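You operate a simulated robot arm through the tools that you are given. There is no shell and no other tool. Be economical: measure what you need, move in short steps, check, and stop when the job is done.

You run a simulated robot arm. Do the job below in one go: nothing can be reset, and whatever is moved stays where it is left.

JOB
Dry the yellow orange, slide its tray onto the bordered mat, stack the sample tray on top and tick it.
Fine: the fruit tray goes to the mat's middle before you stack or tick; the green orange stays wet, all stay in; stack square on the posts; use striped cloth and striped marker and put them back. Set down upright: striped marker.
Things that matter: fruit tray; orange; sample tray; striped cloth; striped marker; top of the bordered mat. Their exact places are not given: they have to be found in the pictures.

The check looks at the end state, three seconds after you hand in, the way a careful person would. Anything else that was tipped, shoved, dropped, spilled or broken makes it a failure. Flat cloth is picked up by pressing the open fingertips on it (5 to 10 N) and closing them slowly along it; thin cloth reads only 2 to 8 mm in the jaws.

ROBOT AND FRAMES
A 6-joint arm with a two-finger parallel gripper on a trunk, on a base that drives. Base frame: it is fixed to the floor where the robot stands at the start and does not move with it; the origin is under the middle of the robot, x ahead of it, y to its left, z up; the surface under the hand at the start is at about z = 0.9. Units: m, rad, N and s.
Its first joint turns from -2.897 to 2.897 rad. Places, roughly: top of the bordered mat [0.5, -0.3, 0.9]. Payload 3.91 kg.
The tool frame sits at the grasp point between the pads (the TCP): z along the fingers, y along the line on which they close. The tips reach 0.03 m beyond it. Largest opening 0.11 m; finger width 0.02, thickness 0.01; the body of the gripper, 0.048 by 0.112 m, starts 0.055 m behind the TCP.
Orientation is that of the tool frame in the base frame, as a unit quaternion [x, y, z, w]. With the fingers straight down and closing along the base's y, the tool's x points along the base's -x, its y along +y and its z along -z.

CONTROLS
- The arm moves only by the tool move_arm. Its argument "series" is a list of rows, each a list of 7 numbers: the shift along the base's x, y, z in m, then the turn, a rotation vector about the base's x, y, z in rad, then the closure in counts, from 0 (fully open) to 255 (shut). In form: [[x, y, z, wx, wy, wz, grip], ...]. A call has 1 to 20 rows; each row shifts and turns the commanded pose from where the row before left it. Each row takes 0.2 s and may step no farther than 0.05 m and 0.15 rad from the row before; otherwise, or with a gripper value out of range, the whole call is refused. A pose out of reach is approached as far as the arm can. The call stops where the force on the tool passes 50 N (or 10 N more than at its start, if that is more) or the arm is blocked; 0.2 s more then pass. Each finger travels about 0.153 m/s and halts on what it meets, pressing with about 34 N; the grip force reading is that of the motor and also rises with nothing between the fingers. The clock runs only during rows and for 0.2 s after the last one: add rows that do not move to give the fingers time. The reply holds the time, the measured pose of the TCP, the force on the tool along the base axes, the opening and the grip force, in the units named above and with some noise, with the torque about the TCP (base axes, N m) and any sound that the robot's microphone picked up.
- Cameras (640 x 400 px; columns grow to the right, rows downward): "scene" is now at [0.1879, 0.1648, 1.3769]; the picture's right is [-0.77, -0.64, 0.00], its down [-0.32, 0.38, -0.87] and it looks along [0.55, -0.67, -0.50] (base axes); focal length 224 px, centre (320, 200). "wrist" rides on the gripper at [0.072, 0.017, -0.103] in the tool frame; the picture's right is [-0.23, 0.97, 0.00], its down [-0.76, -0.18, -0.62] and it looks along [-0.61, -0.14, 0.78] (tool axes); focal length 222 px, centre (320, 200).
- capture(camera): a new picture of that camera. It takes no simulated time.
- roll_base(legs): drives the robot by 1 to 6 legs, each [ahead, turn to the left] in m and rad, along the robot's own axes; the way and the turn of a leg run together, so that a leg with both is an arc; at most 1.5 m and 3.142 rad a leg. The arm and the cameras ride along, it lands a little off, and it stops where it bumps. It gives what a move gives.
- turn_head(pan, tilt): turns the head with the scene camera to pan (to the left, within 2.094 rad either way) and tilt (down, from -0.506 to 1.204), counted from straight ahead of the robot. It gives what a move gives.
- measure_at(camera, pixels): for up to 12 pixels [column, row] of the newest picture of that camera ("zoom" is the newest enlarged one), the place [x, y, z] in the base frame of the surface seen there, good to about 0.003 m. It takes no simulated time.
- enlarge(camera, box): a new picture of the part [left, top, right, bottom] of that camera's present view, enlarged. It takes no simulated time.
- sign_off(): hands the job in; it is judged then, once.

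Work in short steps. Measure before you move; look again where a grasp or a placing could have gone wrong, and mend it. You have 80 turns and 60 pictures in all, those below and enlarged ones among them. Open the gripper and draw the arm clear of the work before you hand the job in, unless the task says otherwise; then end with one line.

The tools are called as name(argument=value, ...) on one line, values as JSON. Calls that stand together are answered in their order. move_arm: Moves the arm, as the interface text tells. Its arguments: {"type":"object","properties":{"series":{"type":"array","items":{"type":"array","items":{"type":"number"}}}},"required":["series"]} The other tools are called the same way: roll_base (legs) drives the base; turn_head (pan, tilt) turns the head that bears the scene camera; capture (camera) takes a picture; measure_at (camera, pixels) gives the place of the surface under pixels of a picture; enlarge (camera, box) takes an enlarged picture of a part of a camera's view; sign_off () hands the job in.

At the start:

```text
time_s: 0.0
position: [0.5925, -0.1582, 1.2588]
ee_rot: [0.0, 1.0, -0.001, 0.0]
wrist_force: [-0.5, 0.4, 0.0]
wrist_torque: [0.01, 0.02, -0.04]
gripper_width: 0.1101
grip_force: 0.0
robot x, y, heading: [0.0005, 0.0009, -0.003]
head pan, tilt: [-0.878, 0.522]
```

scene: 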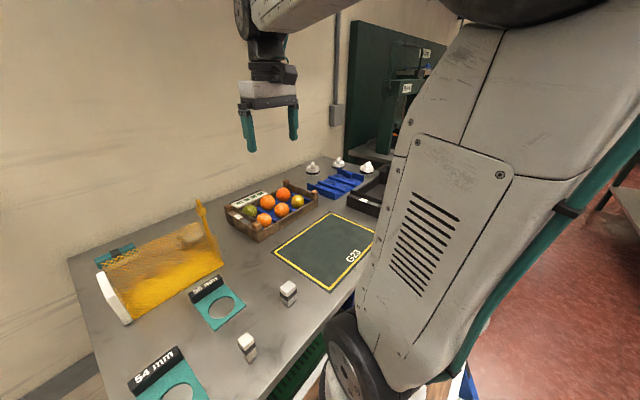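
wrist: 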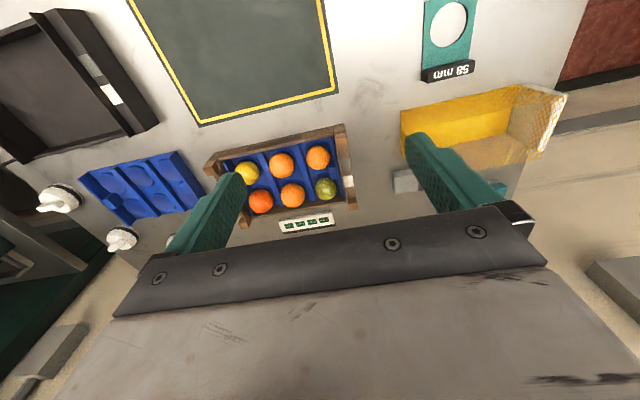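

The scene shows the fruit tray around (270,208) and the mat around (330,250), but no cloth or marker yet. I'll turn the head to find the rest.

turn_head(pan=-0.3, tilt=0.7)

capture(camera="scene")

turn_head(pan=-1.3, tilt=0.6)

capture(camera="scene")

turn_head(pan=0.8, tilt=0.6)

capture(camera="scene")

```text
time_s: 1.0
position: [0.5918, -0.1585, 1.2582]
ee_rot: [0.0, 1.0, 0.0, 0.0]
wrist_force: [-0.1, 0.2, 0.0]
wrist_torque: [0.01, -0.05, -0.01]
gripper_width: 0.1102
grip_force: 0.0
robot x, y, heading: [0.0027, -0.0001, -0.002]
head pan, tilt: [-0.3, 0.7]
```

```text
57 pictures are left
```

scene: 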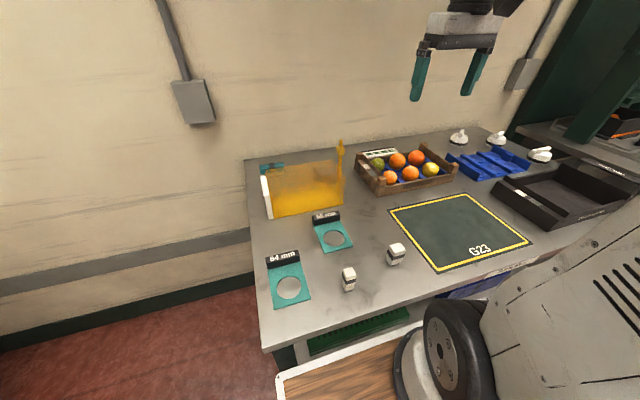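

```text
time_s: 2.3
position: [0.5915, -0.1592, 1.2574]
ee_rot: [-0.001, 1.0, -0.001, 0.0]
wrist_force: [-0.3, 0.8, -0.4]
wrist_torque: [0.0, -0.02, -0.03]
gripper_width: 0.1101
grip_force: 0.0
robot x, y, heading: [0.0007, -0.0027, 0.004]
head pan, tilt: [-1.3, 0.6]
```

```text
56 pictures are left
```

scene: 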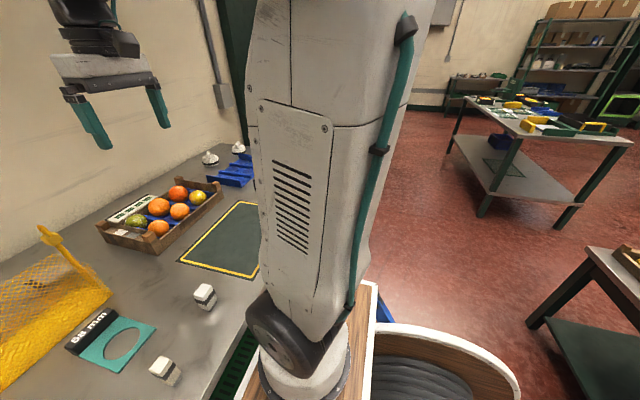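

```text
time_s: 4.3
position: [0.5916, -0.1591, 1.2588]
ee_rot: [0.0, 1.0, 0.0, 0.0]
wrist_force: [0.2, -0.3, 0.0]
wrist_torque: [-0.02, 0.0, 0.01]
gripper_width: 0.1098
grip_force: 0.1
robot x, y, heading: [-0.0033, 0.001, 0.002]
head pan, tilt: [0.799, 0.6]
```

```text
55 pictures are left
```

scene: 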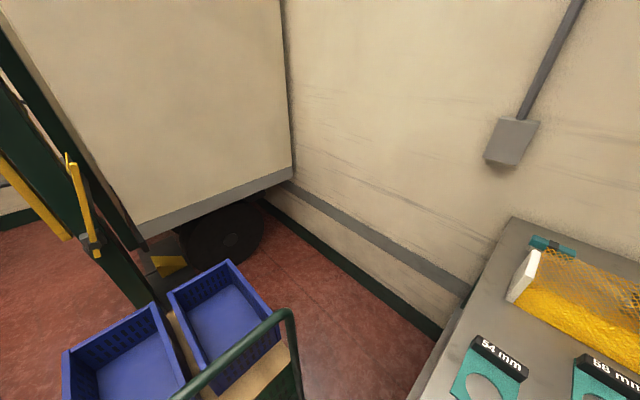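

No cloth, marker or sample tray on this bench. Tables to the right hold things (e.g. (625,255) in the second picture), so I'll look that way and behind.

turn_head(pan=-2.09, tilt=0.6)

capture(camera="scene")

turn_head(pan=2.09, tilt=0.5)

capture(camera="scene")

```text
time_s: 6.8
position: [0.5918, -0.1591, 1.2589]
ee_rot: [0.0, 1.0, -0.001, 0.0]
wrist_force: [-0.6, 1.5, -0.2]
wrist_torque: [-0.02, 0.01, 0.04]
gripper_width: 0.11
grip_force: 0.1
robot x, y, heading: [0.0005, 0.0001, -0.001]
head pan, tilt: [-2.089, 0.6]
```

```text
54 pictures are left
```

scene: 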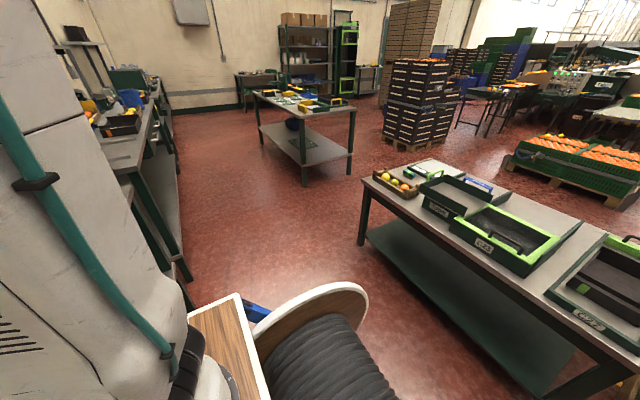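

```text
time_s: 10.2
position: [0.5923, -0.1593, 1.259]
ee_rot: [0.0, 1.0, 0.001, 0.0]
wrist_force: [-0.1, 0.6, -0.2]
wrist_torque: [0.06, 0.0, 0.0]
gripper_width: 0.1097
grip_force: 0.0
robot x, y, heading: [-0.0038, -0.0023, 0.0]
head pan, tilt: [2.089, 0.499]
```

```text
53 pictures are left
```

scene: 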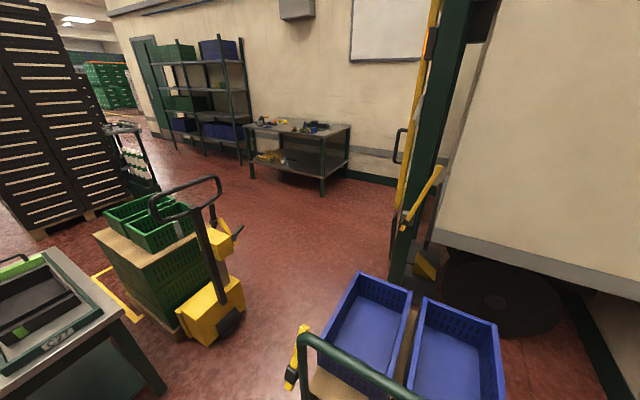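

A wooden tray sits on the table behind-right (400,185 in the pan −2.09 view), with small things beside it. I'll turn back, measure and enlarge.

turn_head(pan=-2.09, tilt=0.6)

enlarge(camera="scene", box=[350, 140, 640, 320])

enlarge(camera="scene", box=[60, 50, 370, 200])

```text
time_s: 13.6
position: [0.592, -0.1593, 1.2577]
ee_rot: [0.0, 1.0, 0.0, 0.0]
wrist_force: [-0.2, -0.3, 0.3]
wrist_torque: [-0.02, 0.01, -0.03]
gripper_width: 0.1101
grip_force: 0.0
robot x, y, heading: [0.0015, -0.0006, -0.004]
head pan, tilt: [-2.089, 0.6]
```

```text
2.21 times, centred on (495, 230) of scene
```

zoom: 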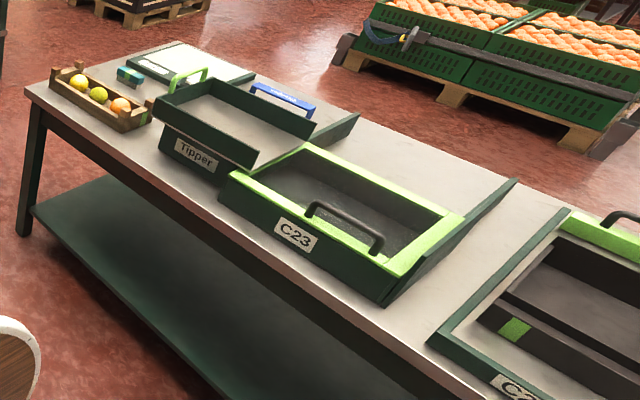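

```text
2.06 times, centred on (215, 125) of scene
```

zoom: 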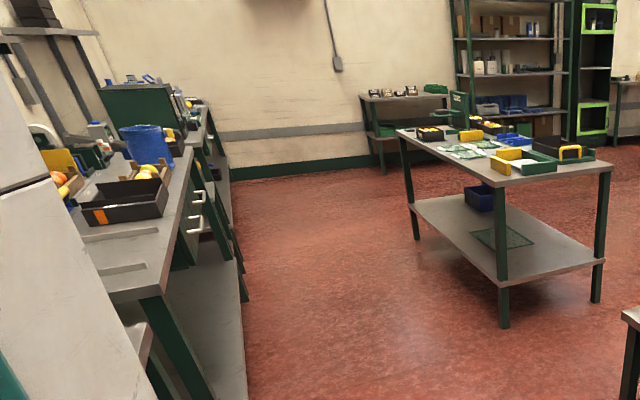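

The back-right table has a small wooden tray with three fruits; the next bench beyond mine holds more trays. I'll measure places in the newest zoom, then a fresh zoom of the other table.

measure_at(camera="zoom", pixels=[[148, 171], [62, 180], [125, 205], [130, 270], [465, 153], [430, 133], [515, 155], [245, 290]])

enlarge(camera="scene", box=[355, 150, 485, 231])

measure_at(camera="zoom", pixels=[[125, 125], [230, 190], [45, 90], [190, 108], [260, 60], [20, 190]])

enlarge(camera="scene", box=[70, 80, 200, 161])

```text
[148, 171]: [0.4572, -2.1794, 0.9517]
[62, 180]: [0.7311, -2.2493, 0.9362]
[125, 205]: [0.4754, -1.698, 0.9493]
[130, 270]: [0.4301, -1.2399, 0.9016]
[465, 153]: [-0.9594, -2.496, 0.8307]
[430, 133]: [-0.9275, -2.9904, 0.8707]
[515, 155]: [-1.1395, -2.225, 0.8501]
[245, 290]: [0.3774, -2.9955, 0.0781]
```

```text
4.92 times, centred on (420, 190) of scene
```

zoom: 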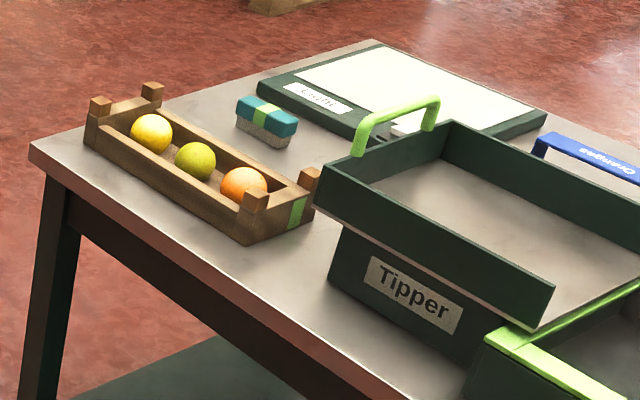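

```text
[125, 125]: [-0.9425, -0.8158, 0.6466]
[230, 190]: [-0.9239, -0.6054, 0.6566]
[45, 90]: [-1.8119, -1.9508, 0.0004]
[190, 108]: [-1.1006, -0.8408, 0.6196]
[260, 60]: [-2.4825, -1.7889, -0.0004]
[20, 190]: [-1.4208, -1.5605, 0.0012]
```

```text
4.92 times, centred on (135, 120) of scene
```

zoom: 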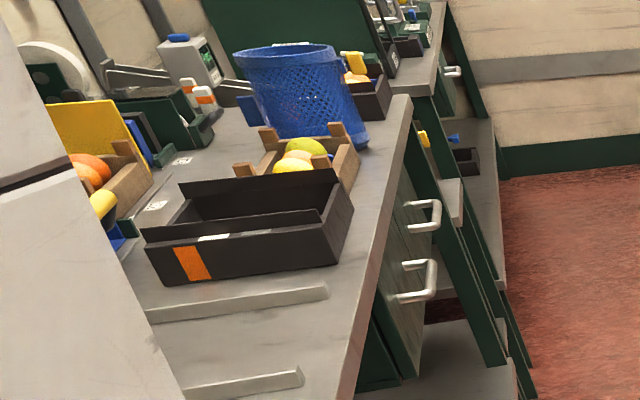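

Candidates are many; I'll look closely at my own bench first with wrist and scene zooms.

enlarge(camera="wrist", box=[0, 120, 370, 260])

turn_head(pan=-0.75, tilt=0.55)

enlarge(camera="scene", box=[180, 120, 440, 280])

measure_at(camera="zoom", pixels=[[100, 100], [320, 200], [500, 100], [350, 50]])

```text
1.73 times, centred on (185, 190) of wrist
```

zoom: 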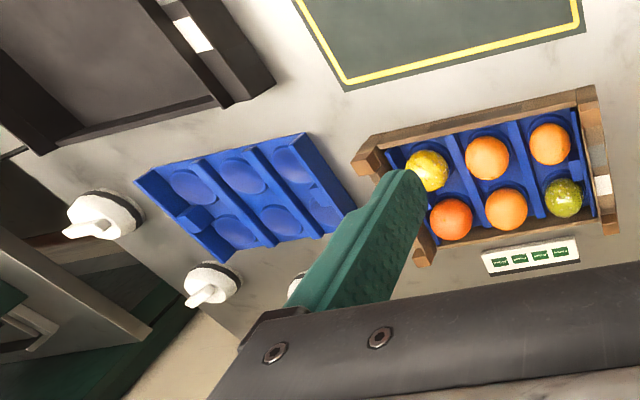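

```text
time_s: 15.1
position: [0.5913, -0.1587, 1.2584]
ee_rot: [0.0, 1.0, 0.001, 0.0]
wrist_force: [-0.2, 0.9, 1.0]
wrist_torque: [-0.01, 0.01, -0.03]
gripper_width: 0.11
grip_force: 0.1
robot x, y, heading: [0.0021, -0.0002, -0.001]
head pan, tilt: [-0.75, 0.55]
```

```text
2.46 times, centred on (310, 200) of scene
```

zoom: 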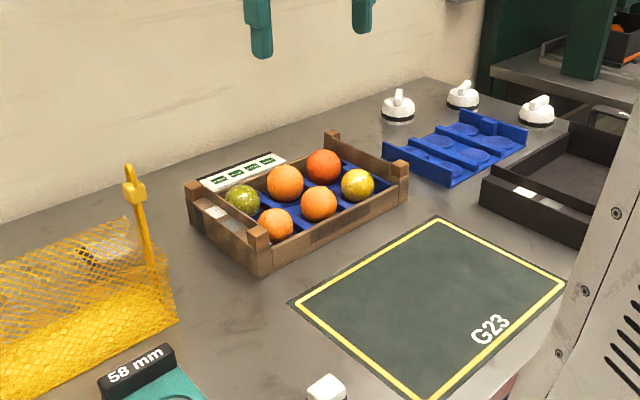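

```text
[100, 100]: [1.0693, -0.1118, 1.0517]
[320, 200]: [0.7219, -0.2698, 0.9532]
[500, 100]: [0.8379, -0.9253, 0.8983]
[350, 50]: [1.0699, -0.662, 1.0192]
```

Neither cloth, marker nor a clear "sample tray" is confirmed yet. I'll turn the base to the right so the arm column no longer hides that side.

roll_base(legs=[[0, -1.57]])

turn_head(pan=-0.2, tilt=0.5)

capture(camera="scene")

turn_head(pan=0.6, tilt=0.6)

capture(camera="scene")

```text
time_s: 17.2
position: [0.3903, -0.4321, 1.2567]
ee_rot: [0.274, 0.962, 0.0, 0.0]
wrist_force: [-0.7, 0.4, 0.9]
wrist_torque: [0.0, 0.02, 0.0]
gripper_width: 0.1101
grip_force: 0.0
robot x, y, heading: [-0.0331, 0.0107, -0.443]
head pan, tilt: [-0.75, 0.55]
stopped in leg 1: the robot was blocked; the commanded pose is now the measured one
```

```text
time_s: 18.2
position: [0.3907, -0.4313, 1.2572]
ee_rot: [0.272, 0.962, 0.0, 0.001]
wrist_force: [-0.9, -0.7, 1.1]
wrist_torque: [-0.01, 0.03, -0.01]
gripper_width: 0.1098
grip_force: 0.1
robot x, y, heading: [-0.0338, 0.0076, -0.445]
head pan, tilt: [-0.201, 0.499]
```

```text
46 pictures are left
```

scene: 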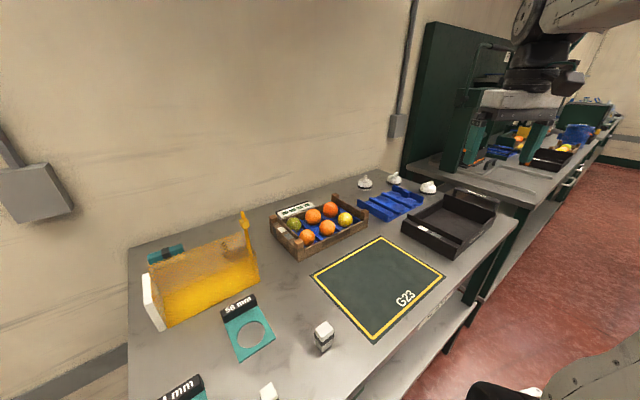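

```text
time_s: 19.3
position: [0.3918, -0.4313, 1.2572]
ee_rot: [0.272, 0.962, 0.0, 0.0]
wrist_force: [0.9, -0.6, -0.1]
wrist_torque: [-0.03, -0.02, -0.01]
gripper_width: 0.11
grip_force: 0.1
robot x, y, heading: [-0.0274, 0.0113, -0.437]
head pan, tilt: [0.6, 0.6]
```

```text
45 pictures are left
```

scene: 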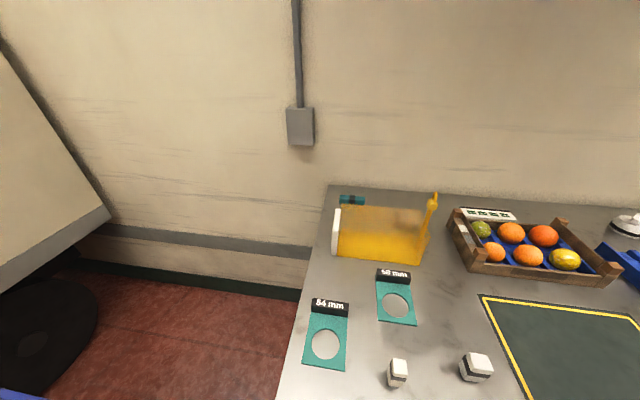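

The base was blocked by the bench while turning. I'll back off and then turn right.

roll_base(legs=[[-0.35, 0], [0, -1.13]])

turn_head(pan=-0.3, tilt=0.5)

capture(camera="scene")

```text
time_s: 24.2
position: [-0.53, -0.4213, 1.2581]
ee_rot: [0.72, 0.694, 0.001, 0.0]
wrist_force: [0.0, 0.3, -0.3]
wrist_torque: [0.01, 0.0, 0.01]
gripper_width: 0.1099
grip_force: 0.1
robot x, y, heading: [-0.3561, 0.163, -1.499]
head pan, tilt: [0.6, 0.6]
stopped in leg 2: the robot was blocked; the commanded pose is now the measured one
```

```text
time_s: 25.4
position: [-0.5296, -0.4213, 1.2576]
ee_rot: [0.72, 0.694, 0.0, 0.0]
wrist_force: [0.4, -0.2, 0.3]
wrist_torque: [-0.01, -0.01, 0.0]
gripper_width: 0.1098
grip_force: 0.1
robot x, y, heading: [-0.3593, 0.1657, -1.492]
head pan, tilt: [-0.3, 0.499]
```

```text
44 pictures are left
```

scene: 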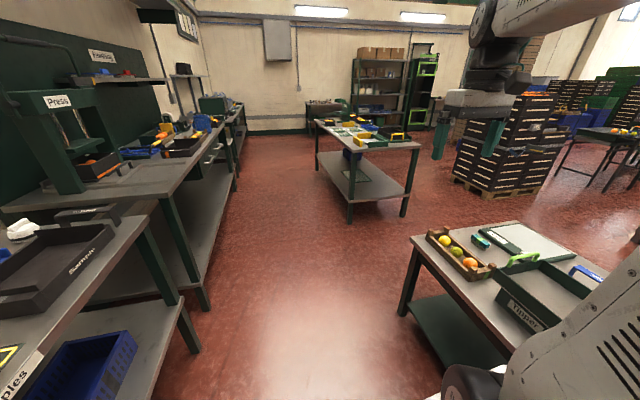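

The black tray on my bench carries a text at (85,262). Enlarging.

enlarge(camera="scene", box=[0, 190, 160, 400])

turn_head(pan=0.3, tilt=0.8)

capture(camera="scene")

```text
1.90 times, centred on (80, 295) of scene
```

zoom: 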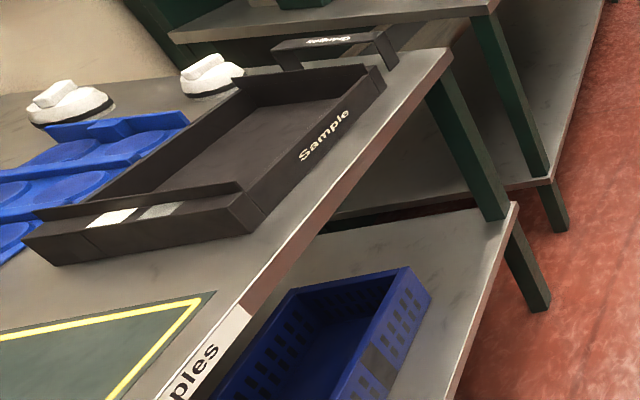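

```text
time_s: 26.4
position: [-0.5304, -0.4213, 1.2575]
ee_rot: [0.72, 0.694, 0.001, -0.001]
wrist_force: [-0.6, 0.1, -0.6]
wrist_torque: [-0.02, -0.02, -0.03]
gripper_width: 0.1099
grip_force: 0.1
robot x, y, heading: [-0.3564, 0.1629, -1.498]
head pan, tilt: [0.3, 0.799]
```

```text
42 pictures are left
```

scene: 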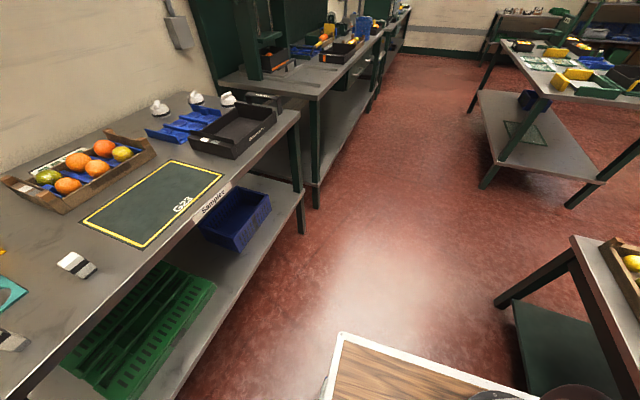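

The black tray reads "Sample", so that is the sample tray. Now the cloth and marker: I'll zoom the far table's green-white patches, the rack behind the sample tray, and the striped blocks.

enlarge(camera="scene", box=[480, 20, 640, 120])

measure_at(camera="zoom", pixels=[[200, 170], [400, 240]])

enlarge(camera="scene", box=[0, 70, 300, 360])

measure_at(camera="zoom", pixels=[[205, 255], [30, 365], [365, 50], [585, 45], [330, 170], [475, 100]])

enlarge(camera="scene", box=[200, 10, 400, 135])

```text
4.00 times, centred on (560, 70) of scene
```

zoom: 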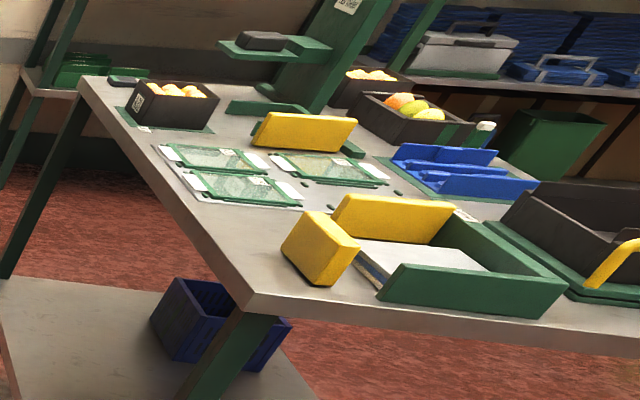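

```text
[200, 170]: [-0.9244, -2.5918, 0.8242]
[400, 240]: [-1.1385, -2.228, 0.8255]
```

```text
1.38 times, centred on (150, 215) of scene
```

zoom: 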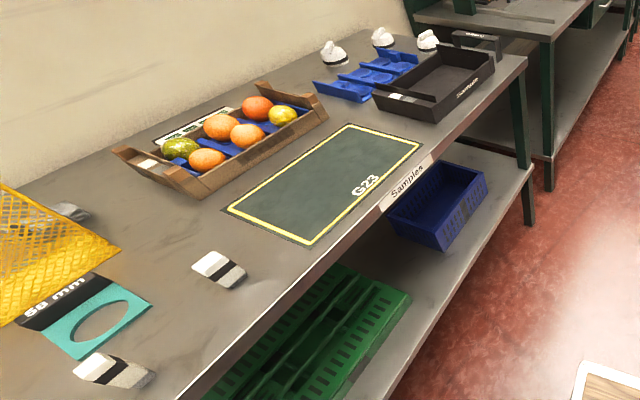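

```text
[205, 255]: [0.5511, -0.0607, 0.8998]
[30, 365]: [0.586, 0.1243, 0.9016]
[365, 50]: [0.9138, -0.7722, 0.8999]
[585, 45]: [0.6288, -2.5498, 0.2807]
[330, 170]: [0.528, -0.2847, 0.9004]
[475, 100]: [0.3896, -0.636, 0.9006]
```

```text
3.20 times, centred on (300, 72) of scene
```

zoom: 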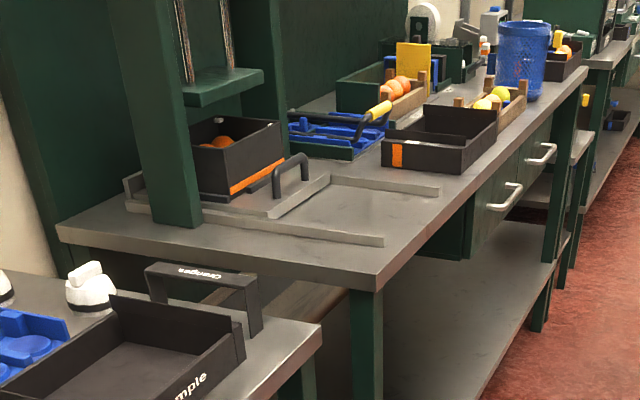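

The table behind-right has a pad whose label might read "Cloth". I'll zoom there, and zoom closer on the two banded blocks.

enlarge(camera="scene", box=[0, 230, 120, 360])

turn_head(pan=-0.8, tilt=0.6)

capture(camera="scene")

```text
3.08 times, centred on (60, 295) of scene
```

zoom: 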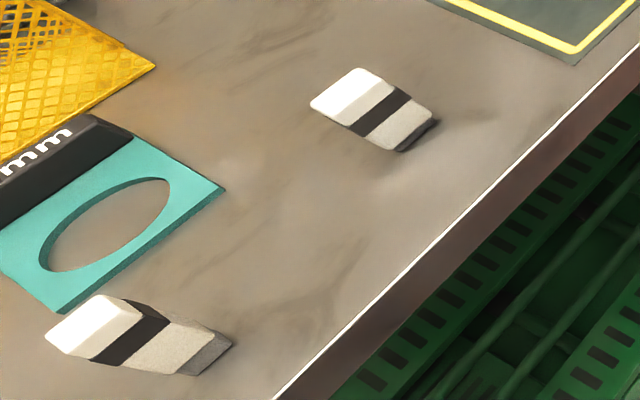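

```text
time_s: 27.7
position: [-0.5297, -0.4222, 1.2576]
ee_rot: [0.72, 0.694, 0.0, 0.0]
wrist_force: [-0.7, 0.0, 0.6]
wrist_torque: [0.03, -0.01, 0.01]
gripper_width: 0.1103
grip_force: 0.1
robot x, y, heading: [-0.3558, 0.1666, -1.492]
head pan, tilt: [-0.799, 0.6]
```

```text
37 pictures are left
```

scene: 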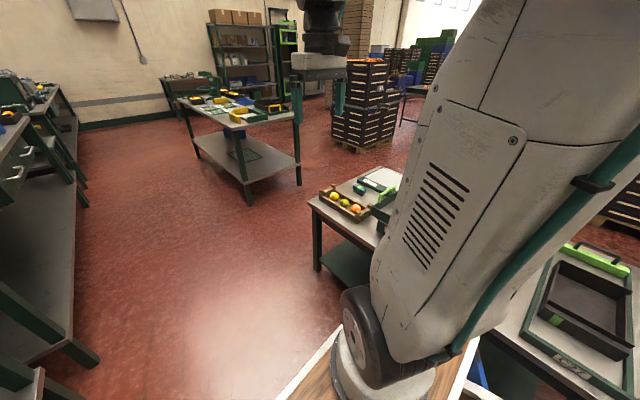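

The small blocks look like banded erasers, not yet certain. A teal item with a dark band lies behind the yellow mesh; I'll drive back to the bench and look at the left part closely.

roll_base(legs=[[0, 1.055], [0.345, 0], [0, 0.44]])

turn_head(pan=0.1, tilt=0.6)

enlarge(camera="scene", box=[180, 140, 460, 315])

```text
time_s: 33.9
position: [0.5344, -0.195, 1.2571]
ee_rot: [0.054, 0.999, 0.0, -0.002]
wrist_force: [-0.6, 0.7, -0.7]
wrist_torque: [-0.01, 0.0, -0.02]
gripper_width: 0.11
grip_force: 0.2
robot x, y, heading: [-0.0353, 0.0163, 0.008]
head pan, tilt: [-0.799, 0.6]
```

```text
time_s: 35.1
position: [0.534, -0.1962, 1.2574]
ee_rot: [0.054, 0.999, 0.001, -0.001]
wrist_force: [-0.4, -0.4, -0.1]
wrist_torque: [0.01, 0.0, -0.01]
gripper_width: 0.1101
grip_force: 0.1
robot x, y, heading: [-0.0355, 0.0198, 0.01]
head pan, tilt: [0.099, 0.6]
```

```text
2.29 times, centred on (320, 228) of scene
```

zoom: 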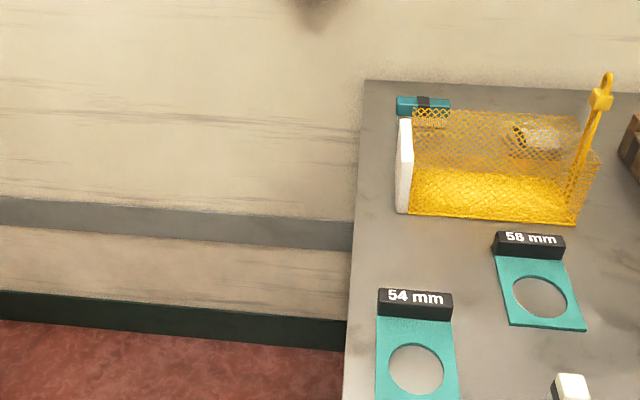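

The teal band item and something grey are behind the mesh. I'll bring the wrist camera over it.

move_arm(series=[[0.02, 0.05, 0.01, 0, 0, 0, 0], [0.02, 0.05, 0.01, 0, 0, 0, 0], [0.02, 0.05, 0.01, 0, 0, 0, 0], [0.02, 0.05, 0.01, 0, 0, 0, 0], [0.02, 0.05, 0.01, 0, 0, 0, 0], [0, 0.05, 0.01, 0, 0, 0, 0], [0, 0, 0, 0, 0, 0, 0]])

capture(camera="wrist")

```text
refused: row 1 steps farther than a row can; nothing moved
```

```text
35 pictures are left
```

wrist: 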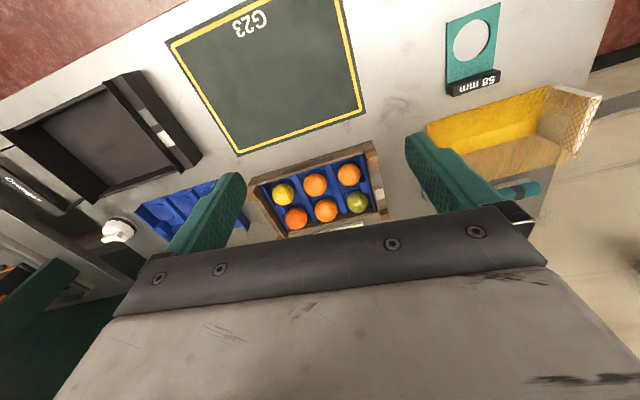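

The steps were too long; I'll use 0.045 m ones.

move_arm(series=[[0.02, 0.044, 0, 0, 0, 0, 0], [0.02, 0.044, 0, 0, 0, 0, 0], [0.02, 0.044, 0, 0, 0, 0, 0], [0.02, 0.044, 0, 0, 0, 0, 0], [0.02, 0.044, 0, 0, 0, 0, 0], [0.02, 0.044, 0, 0, 0, 0, 0], [0.02, 0.044, 0, 0, 0, 0, 0], [0, 0, 0, 0, 0, 0, 0]])

capture(camera="wrist")

```text
time_s: 36.9
position: [0.6752, 0.1118, 1.2587]
ee_rot: [0.053, 0.999, 0.0, 0.0]
wrist_force: [-0.1, -0.2, 0.7]
wrist_torque: [-0.02, -0.01, -0.04]
gripper_width: 0.1099
grip_force: 0.0
robot x, y, heading: [-0.0396, 0.0191, 0.006]
head pan, tilt: [0.099, 0.6]
```

```text
34 pictures are left
```

wrist: 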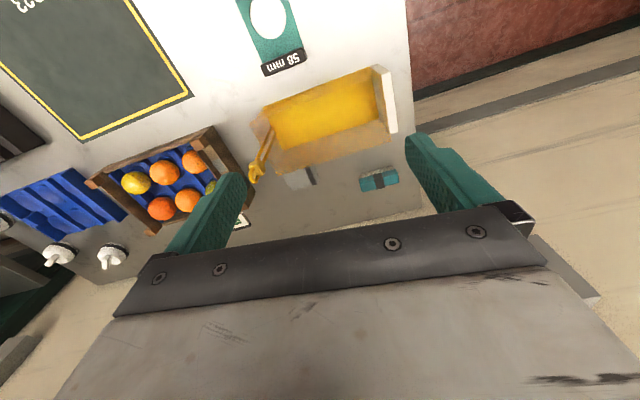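

Zooming on the items at (380,180) and (298,178) behind the mesh.

enlarge(camera="wrist", box=[240, 60, 420, 220])

measure_at(camera="zoom", pixels=[[490, 425], [245, 420], [210, 400], [270, 430], [460, 440], [550, 400]])

```text
2.50 times, centred on (330, 140) of wrist
```

zoom: 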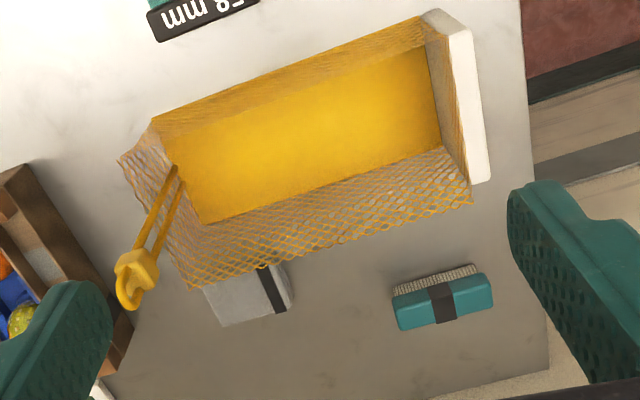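

```text
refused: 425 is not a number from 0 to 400
```

Those are a brush and an eraser block. Cloth and marker must be elsewhere; I'll zoom on the tables behind-left.

turn_head(pan=2.09, tilt=0.5)

enlarge(camera="scene", box=[0, 100, 380, 340])

enlarge(camera="scene", box=[230, 100, 370, 190])

```text
time_s: 38.9
position: [0.6746, 0.1106, 1.2583]
ee_rot: [0.052, 0.999, 0.0, -0.002]
wrist_force: [0.1, 0.1, 0.0]
wrist_torque: [-0.02, 0.0, -0.02]
gripper_width: 0.11
grip_force: 0.0
robot x, y, heading: [-0.0339, 0.0188, 0.003]
head pan, tilt: [2.089, 0.499]
```

```text
1.67 times, centred on (190, 220) of scene
```

zoom: 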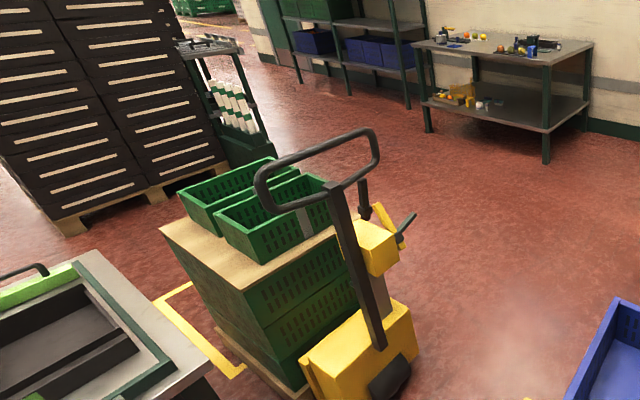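

```text
4.44 times, centred on (300, 145) of scene
```

zoom: 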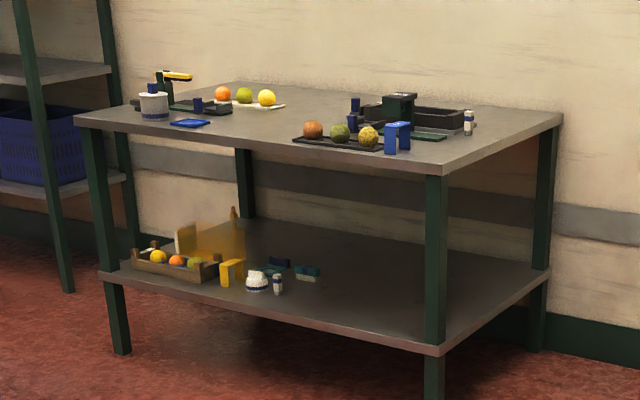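

The back-left table has candidates: flat blue piece (190,122), banded cylinder (469,122). I'll measure them.

measure_at(camera="zoom", pixels=[[190, 122], [469, 122], [152, 103], [398, 137], [438, 165], [80, 115], [560, 118], [430, 136], [355, 108], [280, 275]])

enlarge(camera="scene", box=[245, 114, 305, 140])

enlarge(camera="scene", box=[290, 114, 350, 140])

```text
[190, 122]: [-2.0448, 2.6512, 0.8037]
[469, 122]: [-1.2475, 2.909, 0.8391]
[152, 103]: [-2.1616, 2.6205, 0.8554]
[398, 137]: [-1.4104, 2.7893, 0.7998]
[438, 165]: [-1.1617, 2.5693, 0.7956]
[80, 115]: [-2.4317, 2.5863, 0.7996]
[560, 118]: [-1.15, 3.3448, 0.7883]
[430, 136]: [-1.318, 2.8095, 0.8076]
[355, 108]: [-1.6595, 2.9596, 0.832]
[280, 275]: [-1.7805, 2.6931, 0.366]
```

```text
10.67 times, centred on (275, 127) of scene
```

zoom: 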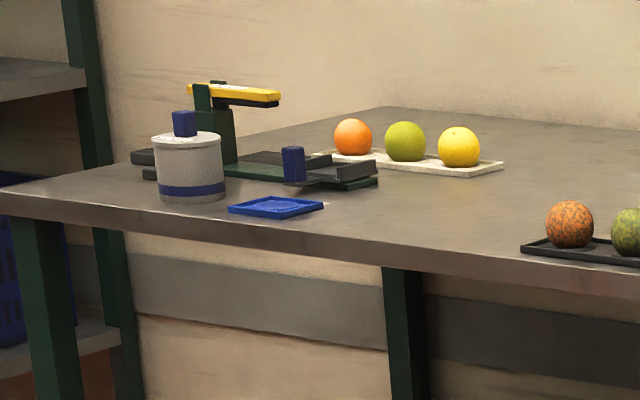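

```text
10.67 times, centred on (320, 127) of scene
```

zoom: 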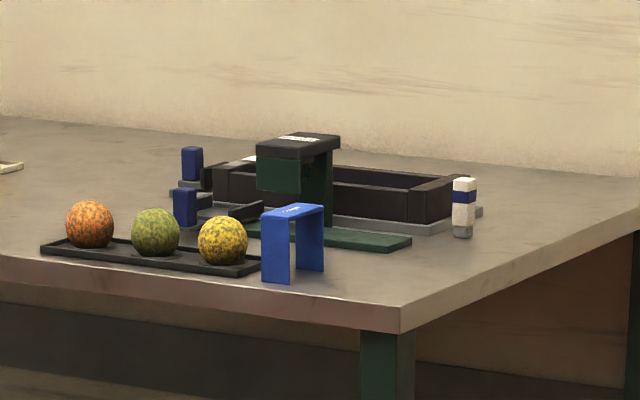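

Those are unlike what I need, but they suggest the banded blocks on my bench may be markers and the white knobbed things may be pads. I'll zoom closely on both types on my own bench.

turn_head(pan=-0.4, tilt=0.75)

capture(camera="scene")

enlarge(camera="scene", box=[320, 200, 440, 280])

enlarge(camera="scene", box=[440, 80, 600, 180])

```text
time_s: 41.1
position: [0.6752, 0.1108, 1.2584]
ee_rot: [0.054, 0.999, 0.0, 0.0]
wrist_force: [-0.4, 1.0, -0.5]
wrist_torque: [0.0, -0.01, -0.03]
gripper_width: 0.11
grip_force: 0.0
robot x, y, heading: [-0.0374, 0.0155, 0.005]
head pan, tilt: [-0.4, 0.75]
```

```text
28 pictures are left
```

scene: 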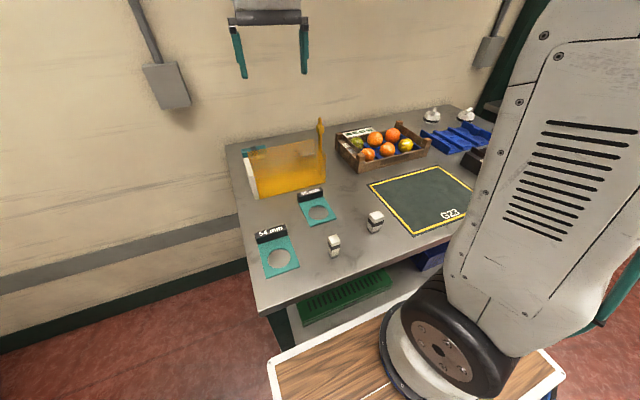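

```text
5.00 times, centred on (380, 240) of scene
```

zoom: 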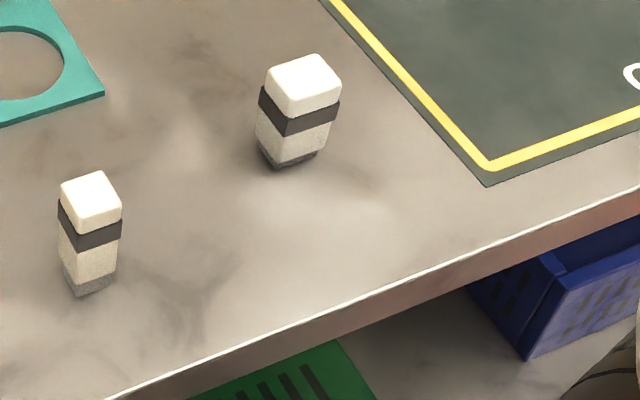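

```text
4.00 times, centred on (520, 130) of scene
```

zoom: 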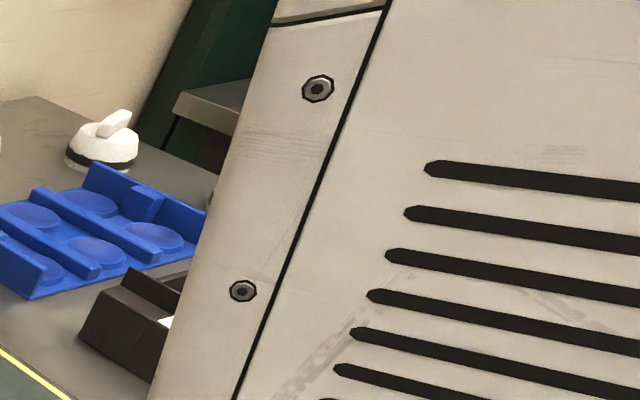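

The banded blocks are upright marker-like things, the knobs are dab pads. I need to see which are striped: I'll zoom harder on the blocks and bring the wrist camera over the knobs.

enlarge(camera="scene", box=[322, 205, 392, 261])

measure_at(camera="zoom", pixels=[[490, 80], [470, 125], [480, 250], [110, 285], [110, 370], [95, 390], [460, 60], [525, 65]])

move_arm(series=[[0, -0.05, 0, 0, 0, 0, 0], [0, -0.05, 0, 0, 0, 0, 0], [0, -0.05, 0, 0, 0, 0, 0], [0, -0.05, 0, 0, 0, 0, 0], [0, -0.05, 0, 0, 0, 0, 0], [0, -0.05, 0, 0, 0, 0, 0], [0, -0.05, 0, 0, 0, 0, 0], [0, -0.05, 0, 0, 0, 0, 0], [0, -0.05, 0, 0, 0, 0, 0], [0, -0.05, 0, 0, 0, 0, 0], [0, -0.05, 0, 0, 0, 0, 0], [0, -0.05, 0, 0, 0, 0, 0], [0, -0.05, 0, 0, 0, 0, 0], [0, 0, 0, 0, 0, 0, 0]])

capture(camera="wrist")

```text
7.14 times, centred on (357, 233) of scene
```

zoom: 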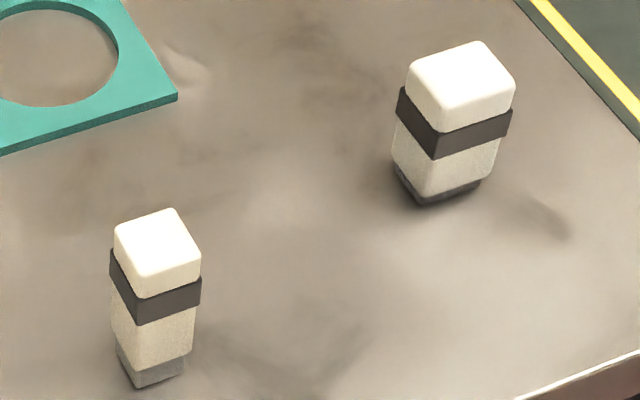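

```text
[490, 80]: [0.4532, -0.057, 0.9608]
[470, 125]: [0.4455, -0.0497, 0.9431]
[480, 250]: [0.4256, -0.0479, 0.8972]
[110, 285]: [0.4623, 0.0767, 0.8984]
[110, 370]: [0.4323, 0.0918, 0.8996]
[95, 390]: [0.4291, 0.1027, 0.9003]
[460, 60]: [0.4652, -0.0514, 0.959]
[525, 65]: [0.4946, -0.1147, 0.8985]
```

```text
time_s: 44.1
position: [0.6739, -0.5386, 1.2583]
ee_rot: [0.052, 0.999, 0.001, -0.001]
wrist_force: [-0.9, -0.2, 0.1]
wrist_torque: [0.03, -0.01, -0.01]
gripper_width: 0.1101
grip_force: 0.2
robot x, y, heading: [-0.0388, 0.0194, 0.005]
head pan, tilt: [-0.4, 0.75]
```

```text
24 pictures are left
```

wrist: 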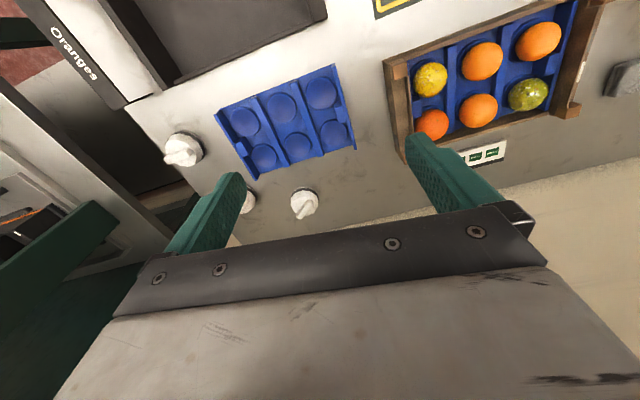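

Three white knobs at (183,150), (248,203), (304,204). Zooming in on them.

enlarge(camera="wrist", box=[150, 120, 340, 225])

measure_at(camera="zoom", pixels=[[110, 105], [130, 80], [518, 285], [530, 270], [335, 280], [145, 120]])

```text
3.37 times, centred on (245, 172) of wrist
```

zoom: 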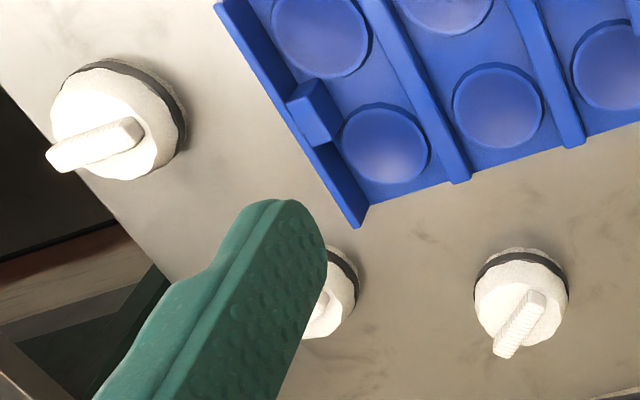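

```text
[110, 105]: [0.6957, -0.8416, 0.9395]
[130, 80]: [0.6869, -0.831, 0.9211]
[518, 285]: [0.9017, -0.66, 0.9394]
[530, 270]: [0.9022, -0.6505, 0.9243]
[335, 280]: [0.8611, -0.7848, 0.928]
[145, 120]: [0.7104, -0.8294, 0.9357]
```

The knob at (0.90,-0.66) seems to have a ribbed grip while the one at (0.70,-0.84) looks smooth. I'll bring the camera nearer with all three unobstructed.

move_arm(series=[[-0.025, -0.03, -0.03, 0, 0, 0, 0], [-0.025, -0.03, -0.03, 0, 0, 0, 0], [-0.025, -0.03, -0.03, 0, 0, 0, 0], [-0.025, -0.03, -0.03, 0, 0, 0, 0], [-0.02, -0.03, -0.03, 0, 0, 0, 0], [-0.02, -0.03, -0.02, 0, 0, 0, 0], [0, 0, 0, 0, 0, 0, 0]])

enlarge(camera="wrist", box=[120, 90, 440, 230])

```text
time_s: 45.7
position: [0.5354, -0.7174, 1.0883]
ee_rot: [0.053, 0.999, -0.001, -0.001]
wrist_force: [-0.9, 0.3, 0.5]
wrist_torque: [-0.02, -0.01, -0.03]
gripper_width: 0.1099
grip_force: 0.1
robot x, y, heading: [-0.0353, 0.0158, 0.005]
head pan, tilt: [-0.4, 0.75]
```

```text
2.00 times, centred on (280, 160) of wrist
```

zoom: 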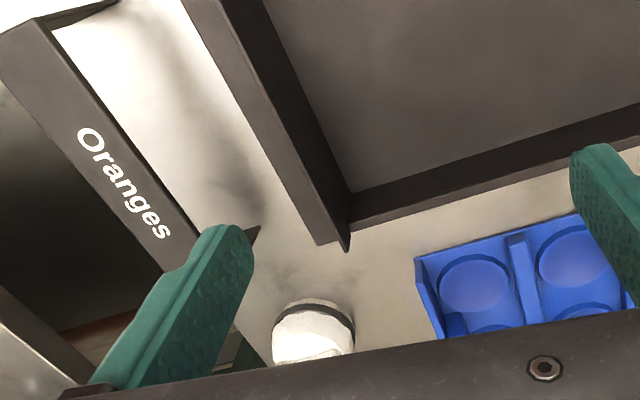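

Overshot; I'll move back up and forward.

move_arm(series=[[0.02, 0.01, 0.03, 0, 0, 0, 0], [0.02, 0.01, 0.03, 0, 0, 0, 0], [0.02, 0.01, 0.03, 0, 0, 0, 0], [0.02, 0.01, 0.03, 0, 0, 0, 0], [0.01, 0, 0.01, 0, 0, 0, 0], [0, 0, 0, 0, 0, 0, 0]])

enlarge(camera="wrist", box=[190, 110, 430, 230])

```text
time_s: 47.1
position: [0.613, -0.6592, 1.2067]
ee_rot: [0.053, 0.999, 0.0, -0.001]
wrist_force: [0.6, 0.9, -0.2]
wrist_torque: [0.02, -0.01, -0.02]
gripper_width: 0.11
grip_force: 0.1
out of reach, approached as far as the arm can: row 4, 5
robot x, y, heading: [-0.0403, 0.0179, 0.003]
head pan, tilt: [-0.4, 0.75]
```

```text
2.67 times, centred on (310, 170) of wrist
```

zoom: 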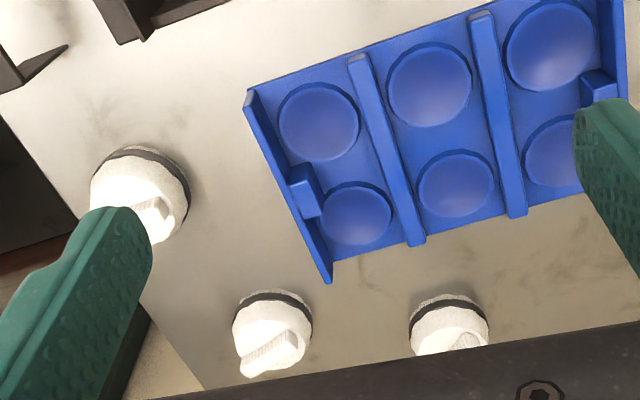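

Pads differ in size; I need a sideways high zoom. I'll bring the arm back to its starting place and zoom with the head on the pads, and on the label ends of the trays.

move_arm(series=[[0, 0.05, 0, 0, 0, 0, 0], [0, 0.05, 0, 0, 0, 0, 0], [0, 0.05, 0, 0, 0, 0, 0], [0, 0.05, 0, 0, 0, 0, 0], [0, 0.05, 0, 0, 0, 0, 0], [0, 0.05, 0, 0, 0, 0, 0], [0, 0.05, 0, 0, 0, 0, 0], [0, 0.05, 0, 0, 0, 0, 0], [0, 0.05, 0, 0, 0, 0, 0], [0, 0.05, 0, 0, 0, 0, 0], [0, 0.05, 0, 0, 0, 0, 0], [0, 0, 0, 0, 0, 0, 0]])

turn_head(pan=-0.75, tilt=0.55)

enlarge(camera="scene", box=[325, 145, 425, 210])

enlarge(camera="scene", box=[240, 160, 360, 240])

```text
time_s: 49.7
position: [0.6136, -0.1099, 1.2073]
ee_rot: [0.053, 0.999, 0.0, -0.001]
wrist_force: [-0.3, -0.4, -1.0]
wrist_torque: [0.01, -0.04, 0.01]
gripper_width: 0.1101
grip_force: 0.1
robot x, y, heading: [-0.0381, 0.0201, 0.005]
head pan, tilt: [-0.4, 0.75]
```

```text
time_s: 50.6
position: [0.6125, -0.1093, 1.2068]
ee_rot: [0.053, 0.999, 0.0, -0.001]
wrist_force: [-0.9, 0.1, 0.5]
wrist_torque: [0.0, 0.02, 0.01]
gripper_width: 0.11
grip_force: 0.1
robot x, y, heading: [-0.0393, 0.0149, 0.006]
head pan, tilt: [-0.75, 0.55]
```

```text
6.15 times, centred on (375, 178) of scene
```

zoom: 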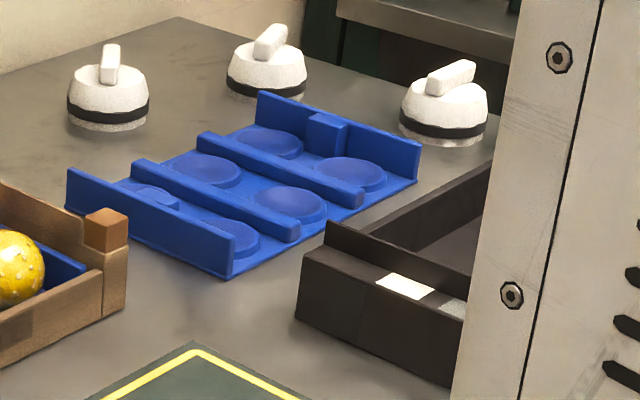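

```text
5.00 times, centred on (300, 200) of scene
```

zoom: 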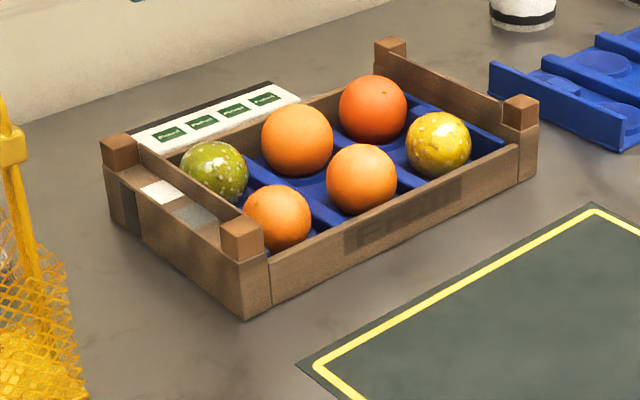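

Pads and block markers all carry the same dark band, so I can't yet tell a "striped" one. I'll check the labelled white board on the back-right table at high zoom.

turn_head(pan=-2.09, tilt=0.6)

enlarge(camera="scene", box=[395, 145, 505, 215])

```text
time_s: 52.0
position: [0.6114, -0.1099, 1.2076]
ee_rot: [0.053, 0.999, 0.0, 0.0]
wrist_force: [0.7, 0.1, 0.3]
wrist_torque: [-0.01, -0.02, 0.03]
gripper_width: 0.1099
grip_force: 0.1
robot x, y, heading: [-0.0369, 0.0188, 0.003]
head pan, tilt: [-2.089, 0.6]
```

```text
5.71 times, centred on (450, 180) of scene
```

zoom: 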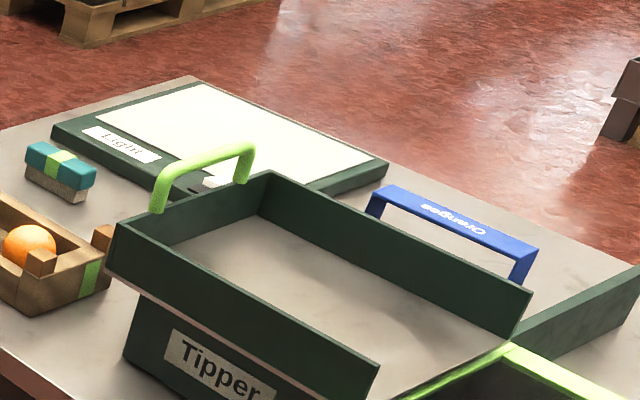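

That's a light table, so a decoy. The grey flat piece with a dark stripe behind the mesh could be a folded cloth; I'll go over it for a close look.

move_arm(series=[[0.02, 0.03, 0.01, 0, 0, 0, 0], [0.02, 0.03, 0.01, 0, 0, 0, 0], [0.02, 0.03, 0.01, 0, 0, 0, 0], [0.02, 0.03, 0.01, 0, 0, 0, 0], [0.02, 0.03, 0, 0, 0, 0, 0], [0, 0, 0, 0, 0, 0, 0]])

enlarge(camera="wrist", box=[260, 110, 420, 220])

measure_at(camera="zoom", pixels=[[320, 200], [250, 200], [200, 200], [300, 250], [400, 200], [450, 240]])

```text
time_s: 53.5
position: [0.7125, 0.0411, 1.2454]
ee_rot: [0.053, 0.999, 0.0, -0.001]
wrist_force: [-1.0, 0.1, 0.7]
wrist_torque: [-0.03, -0.02, 0.01]
gripper_width: 0.11
grip_force: 0.1
robot x, y, heading: [-0.0365, 0.0153, 0.01]
head pan, tilt: [-2.089, 0.6]
```

```text
3.64 times, centred on (340, 165) of wrist
```

zoom: 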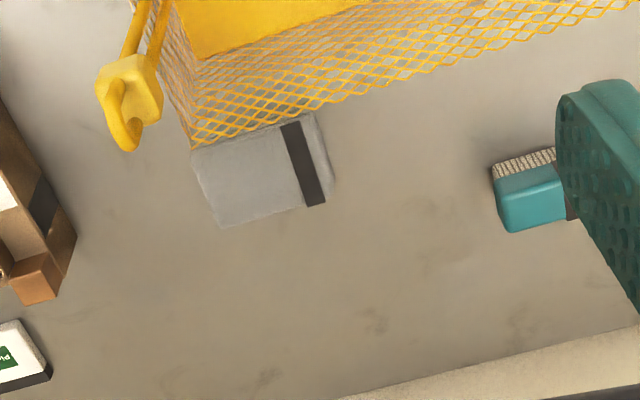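

```text
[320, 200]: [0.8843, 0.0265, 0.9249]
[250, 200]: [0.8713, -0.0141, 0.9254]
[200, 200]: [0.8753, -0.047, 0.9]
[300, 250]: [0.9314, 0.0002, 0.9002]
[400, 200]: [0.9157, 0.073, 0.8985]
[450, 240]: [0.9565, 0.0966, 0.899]
```

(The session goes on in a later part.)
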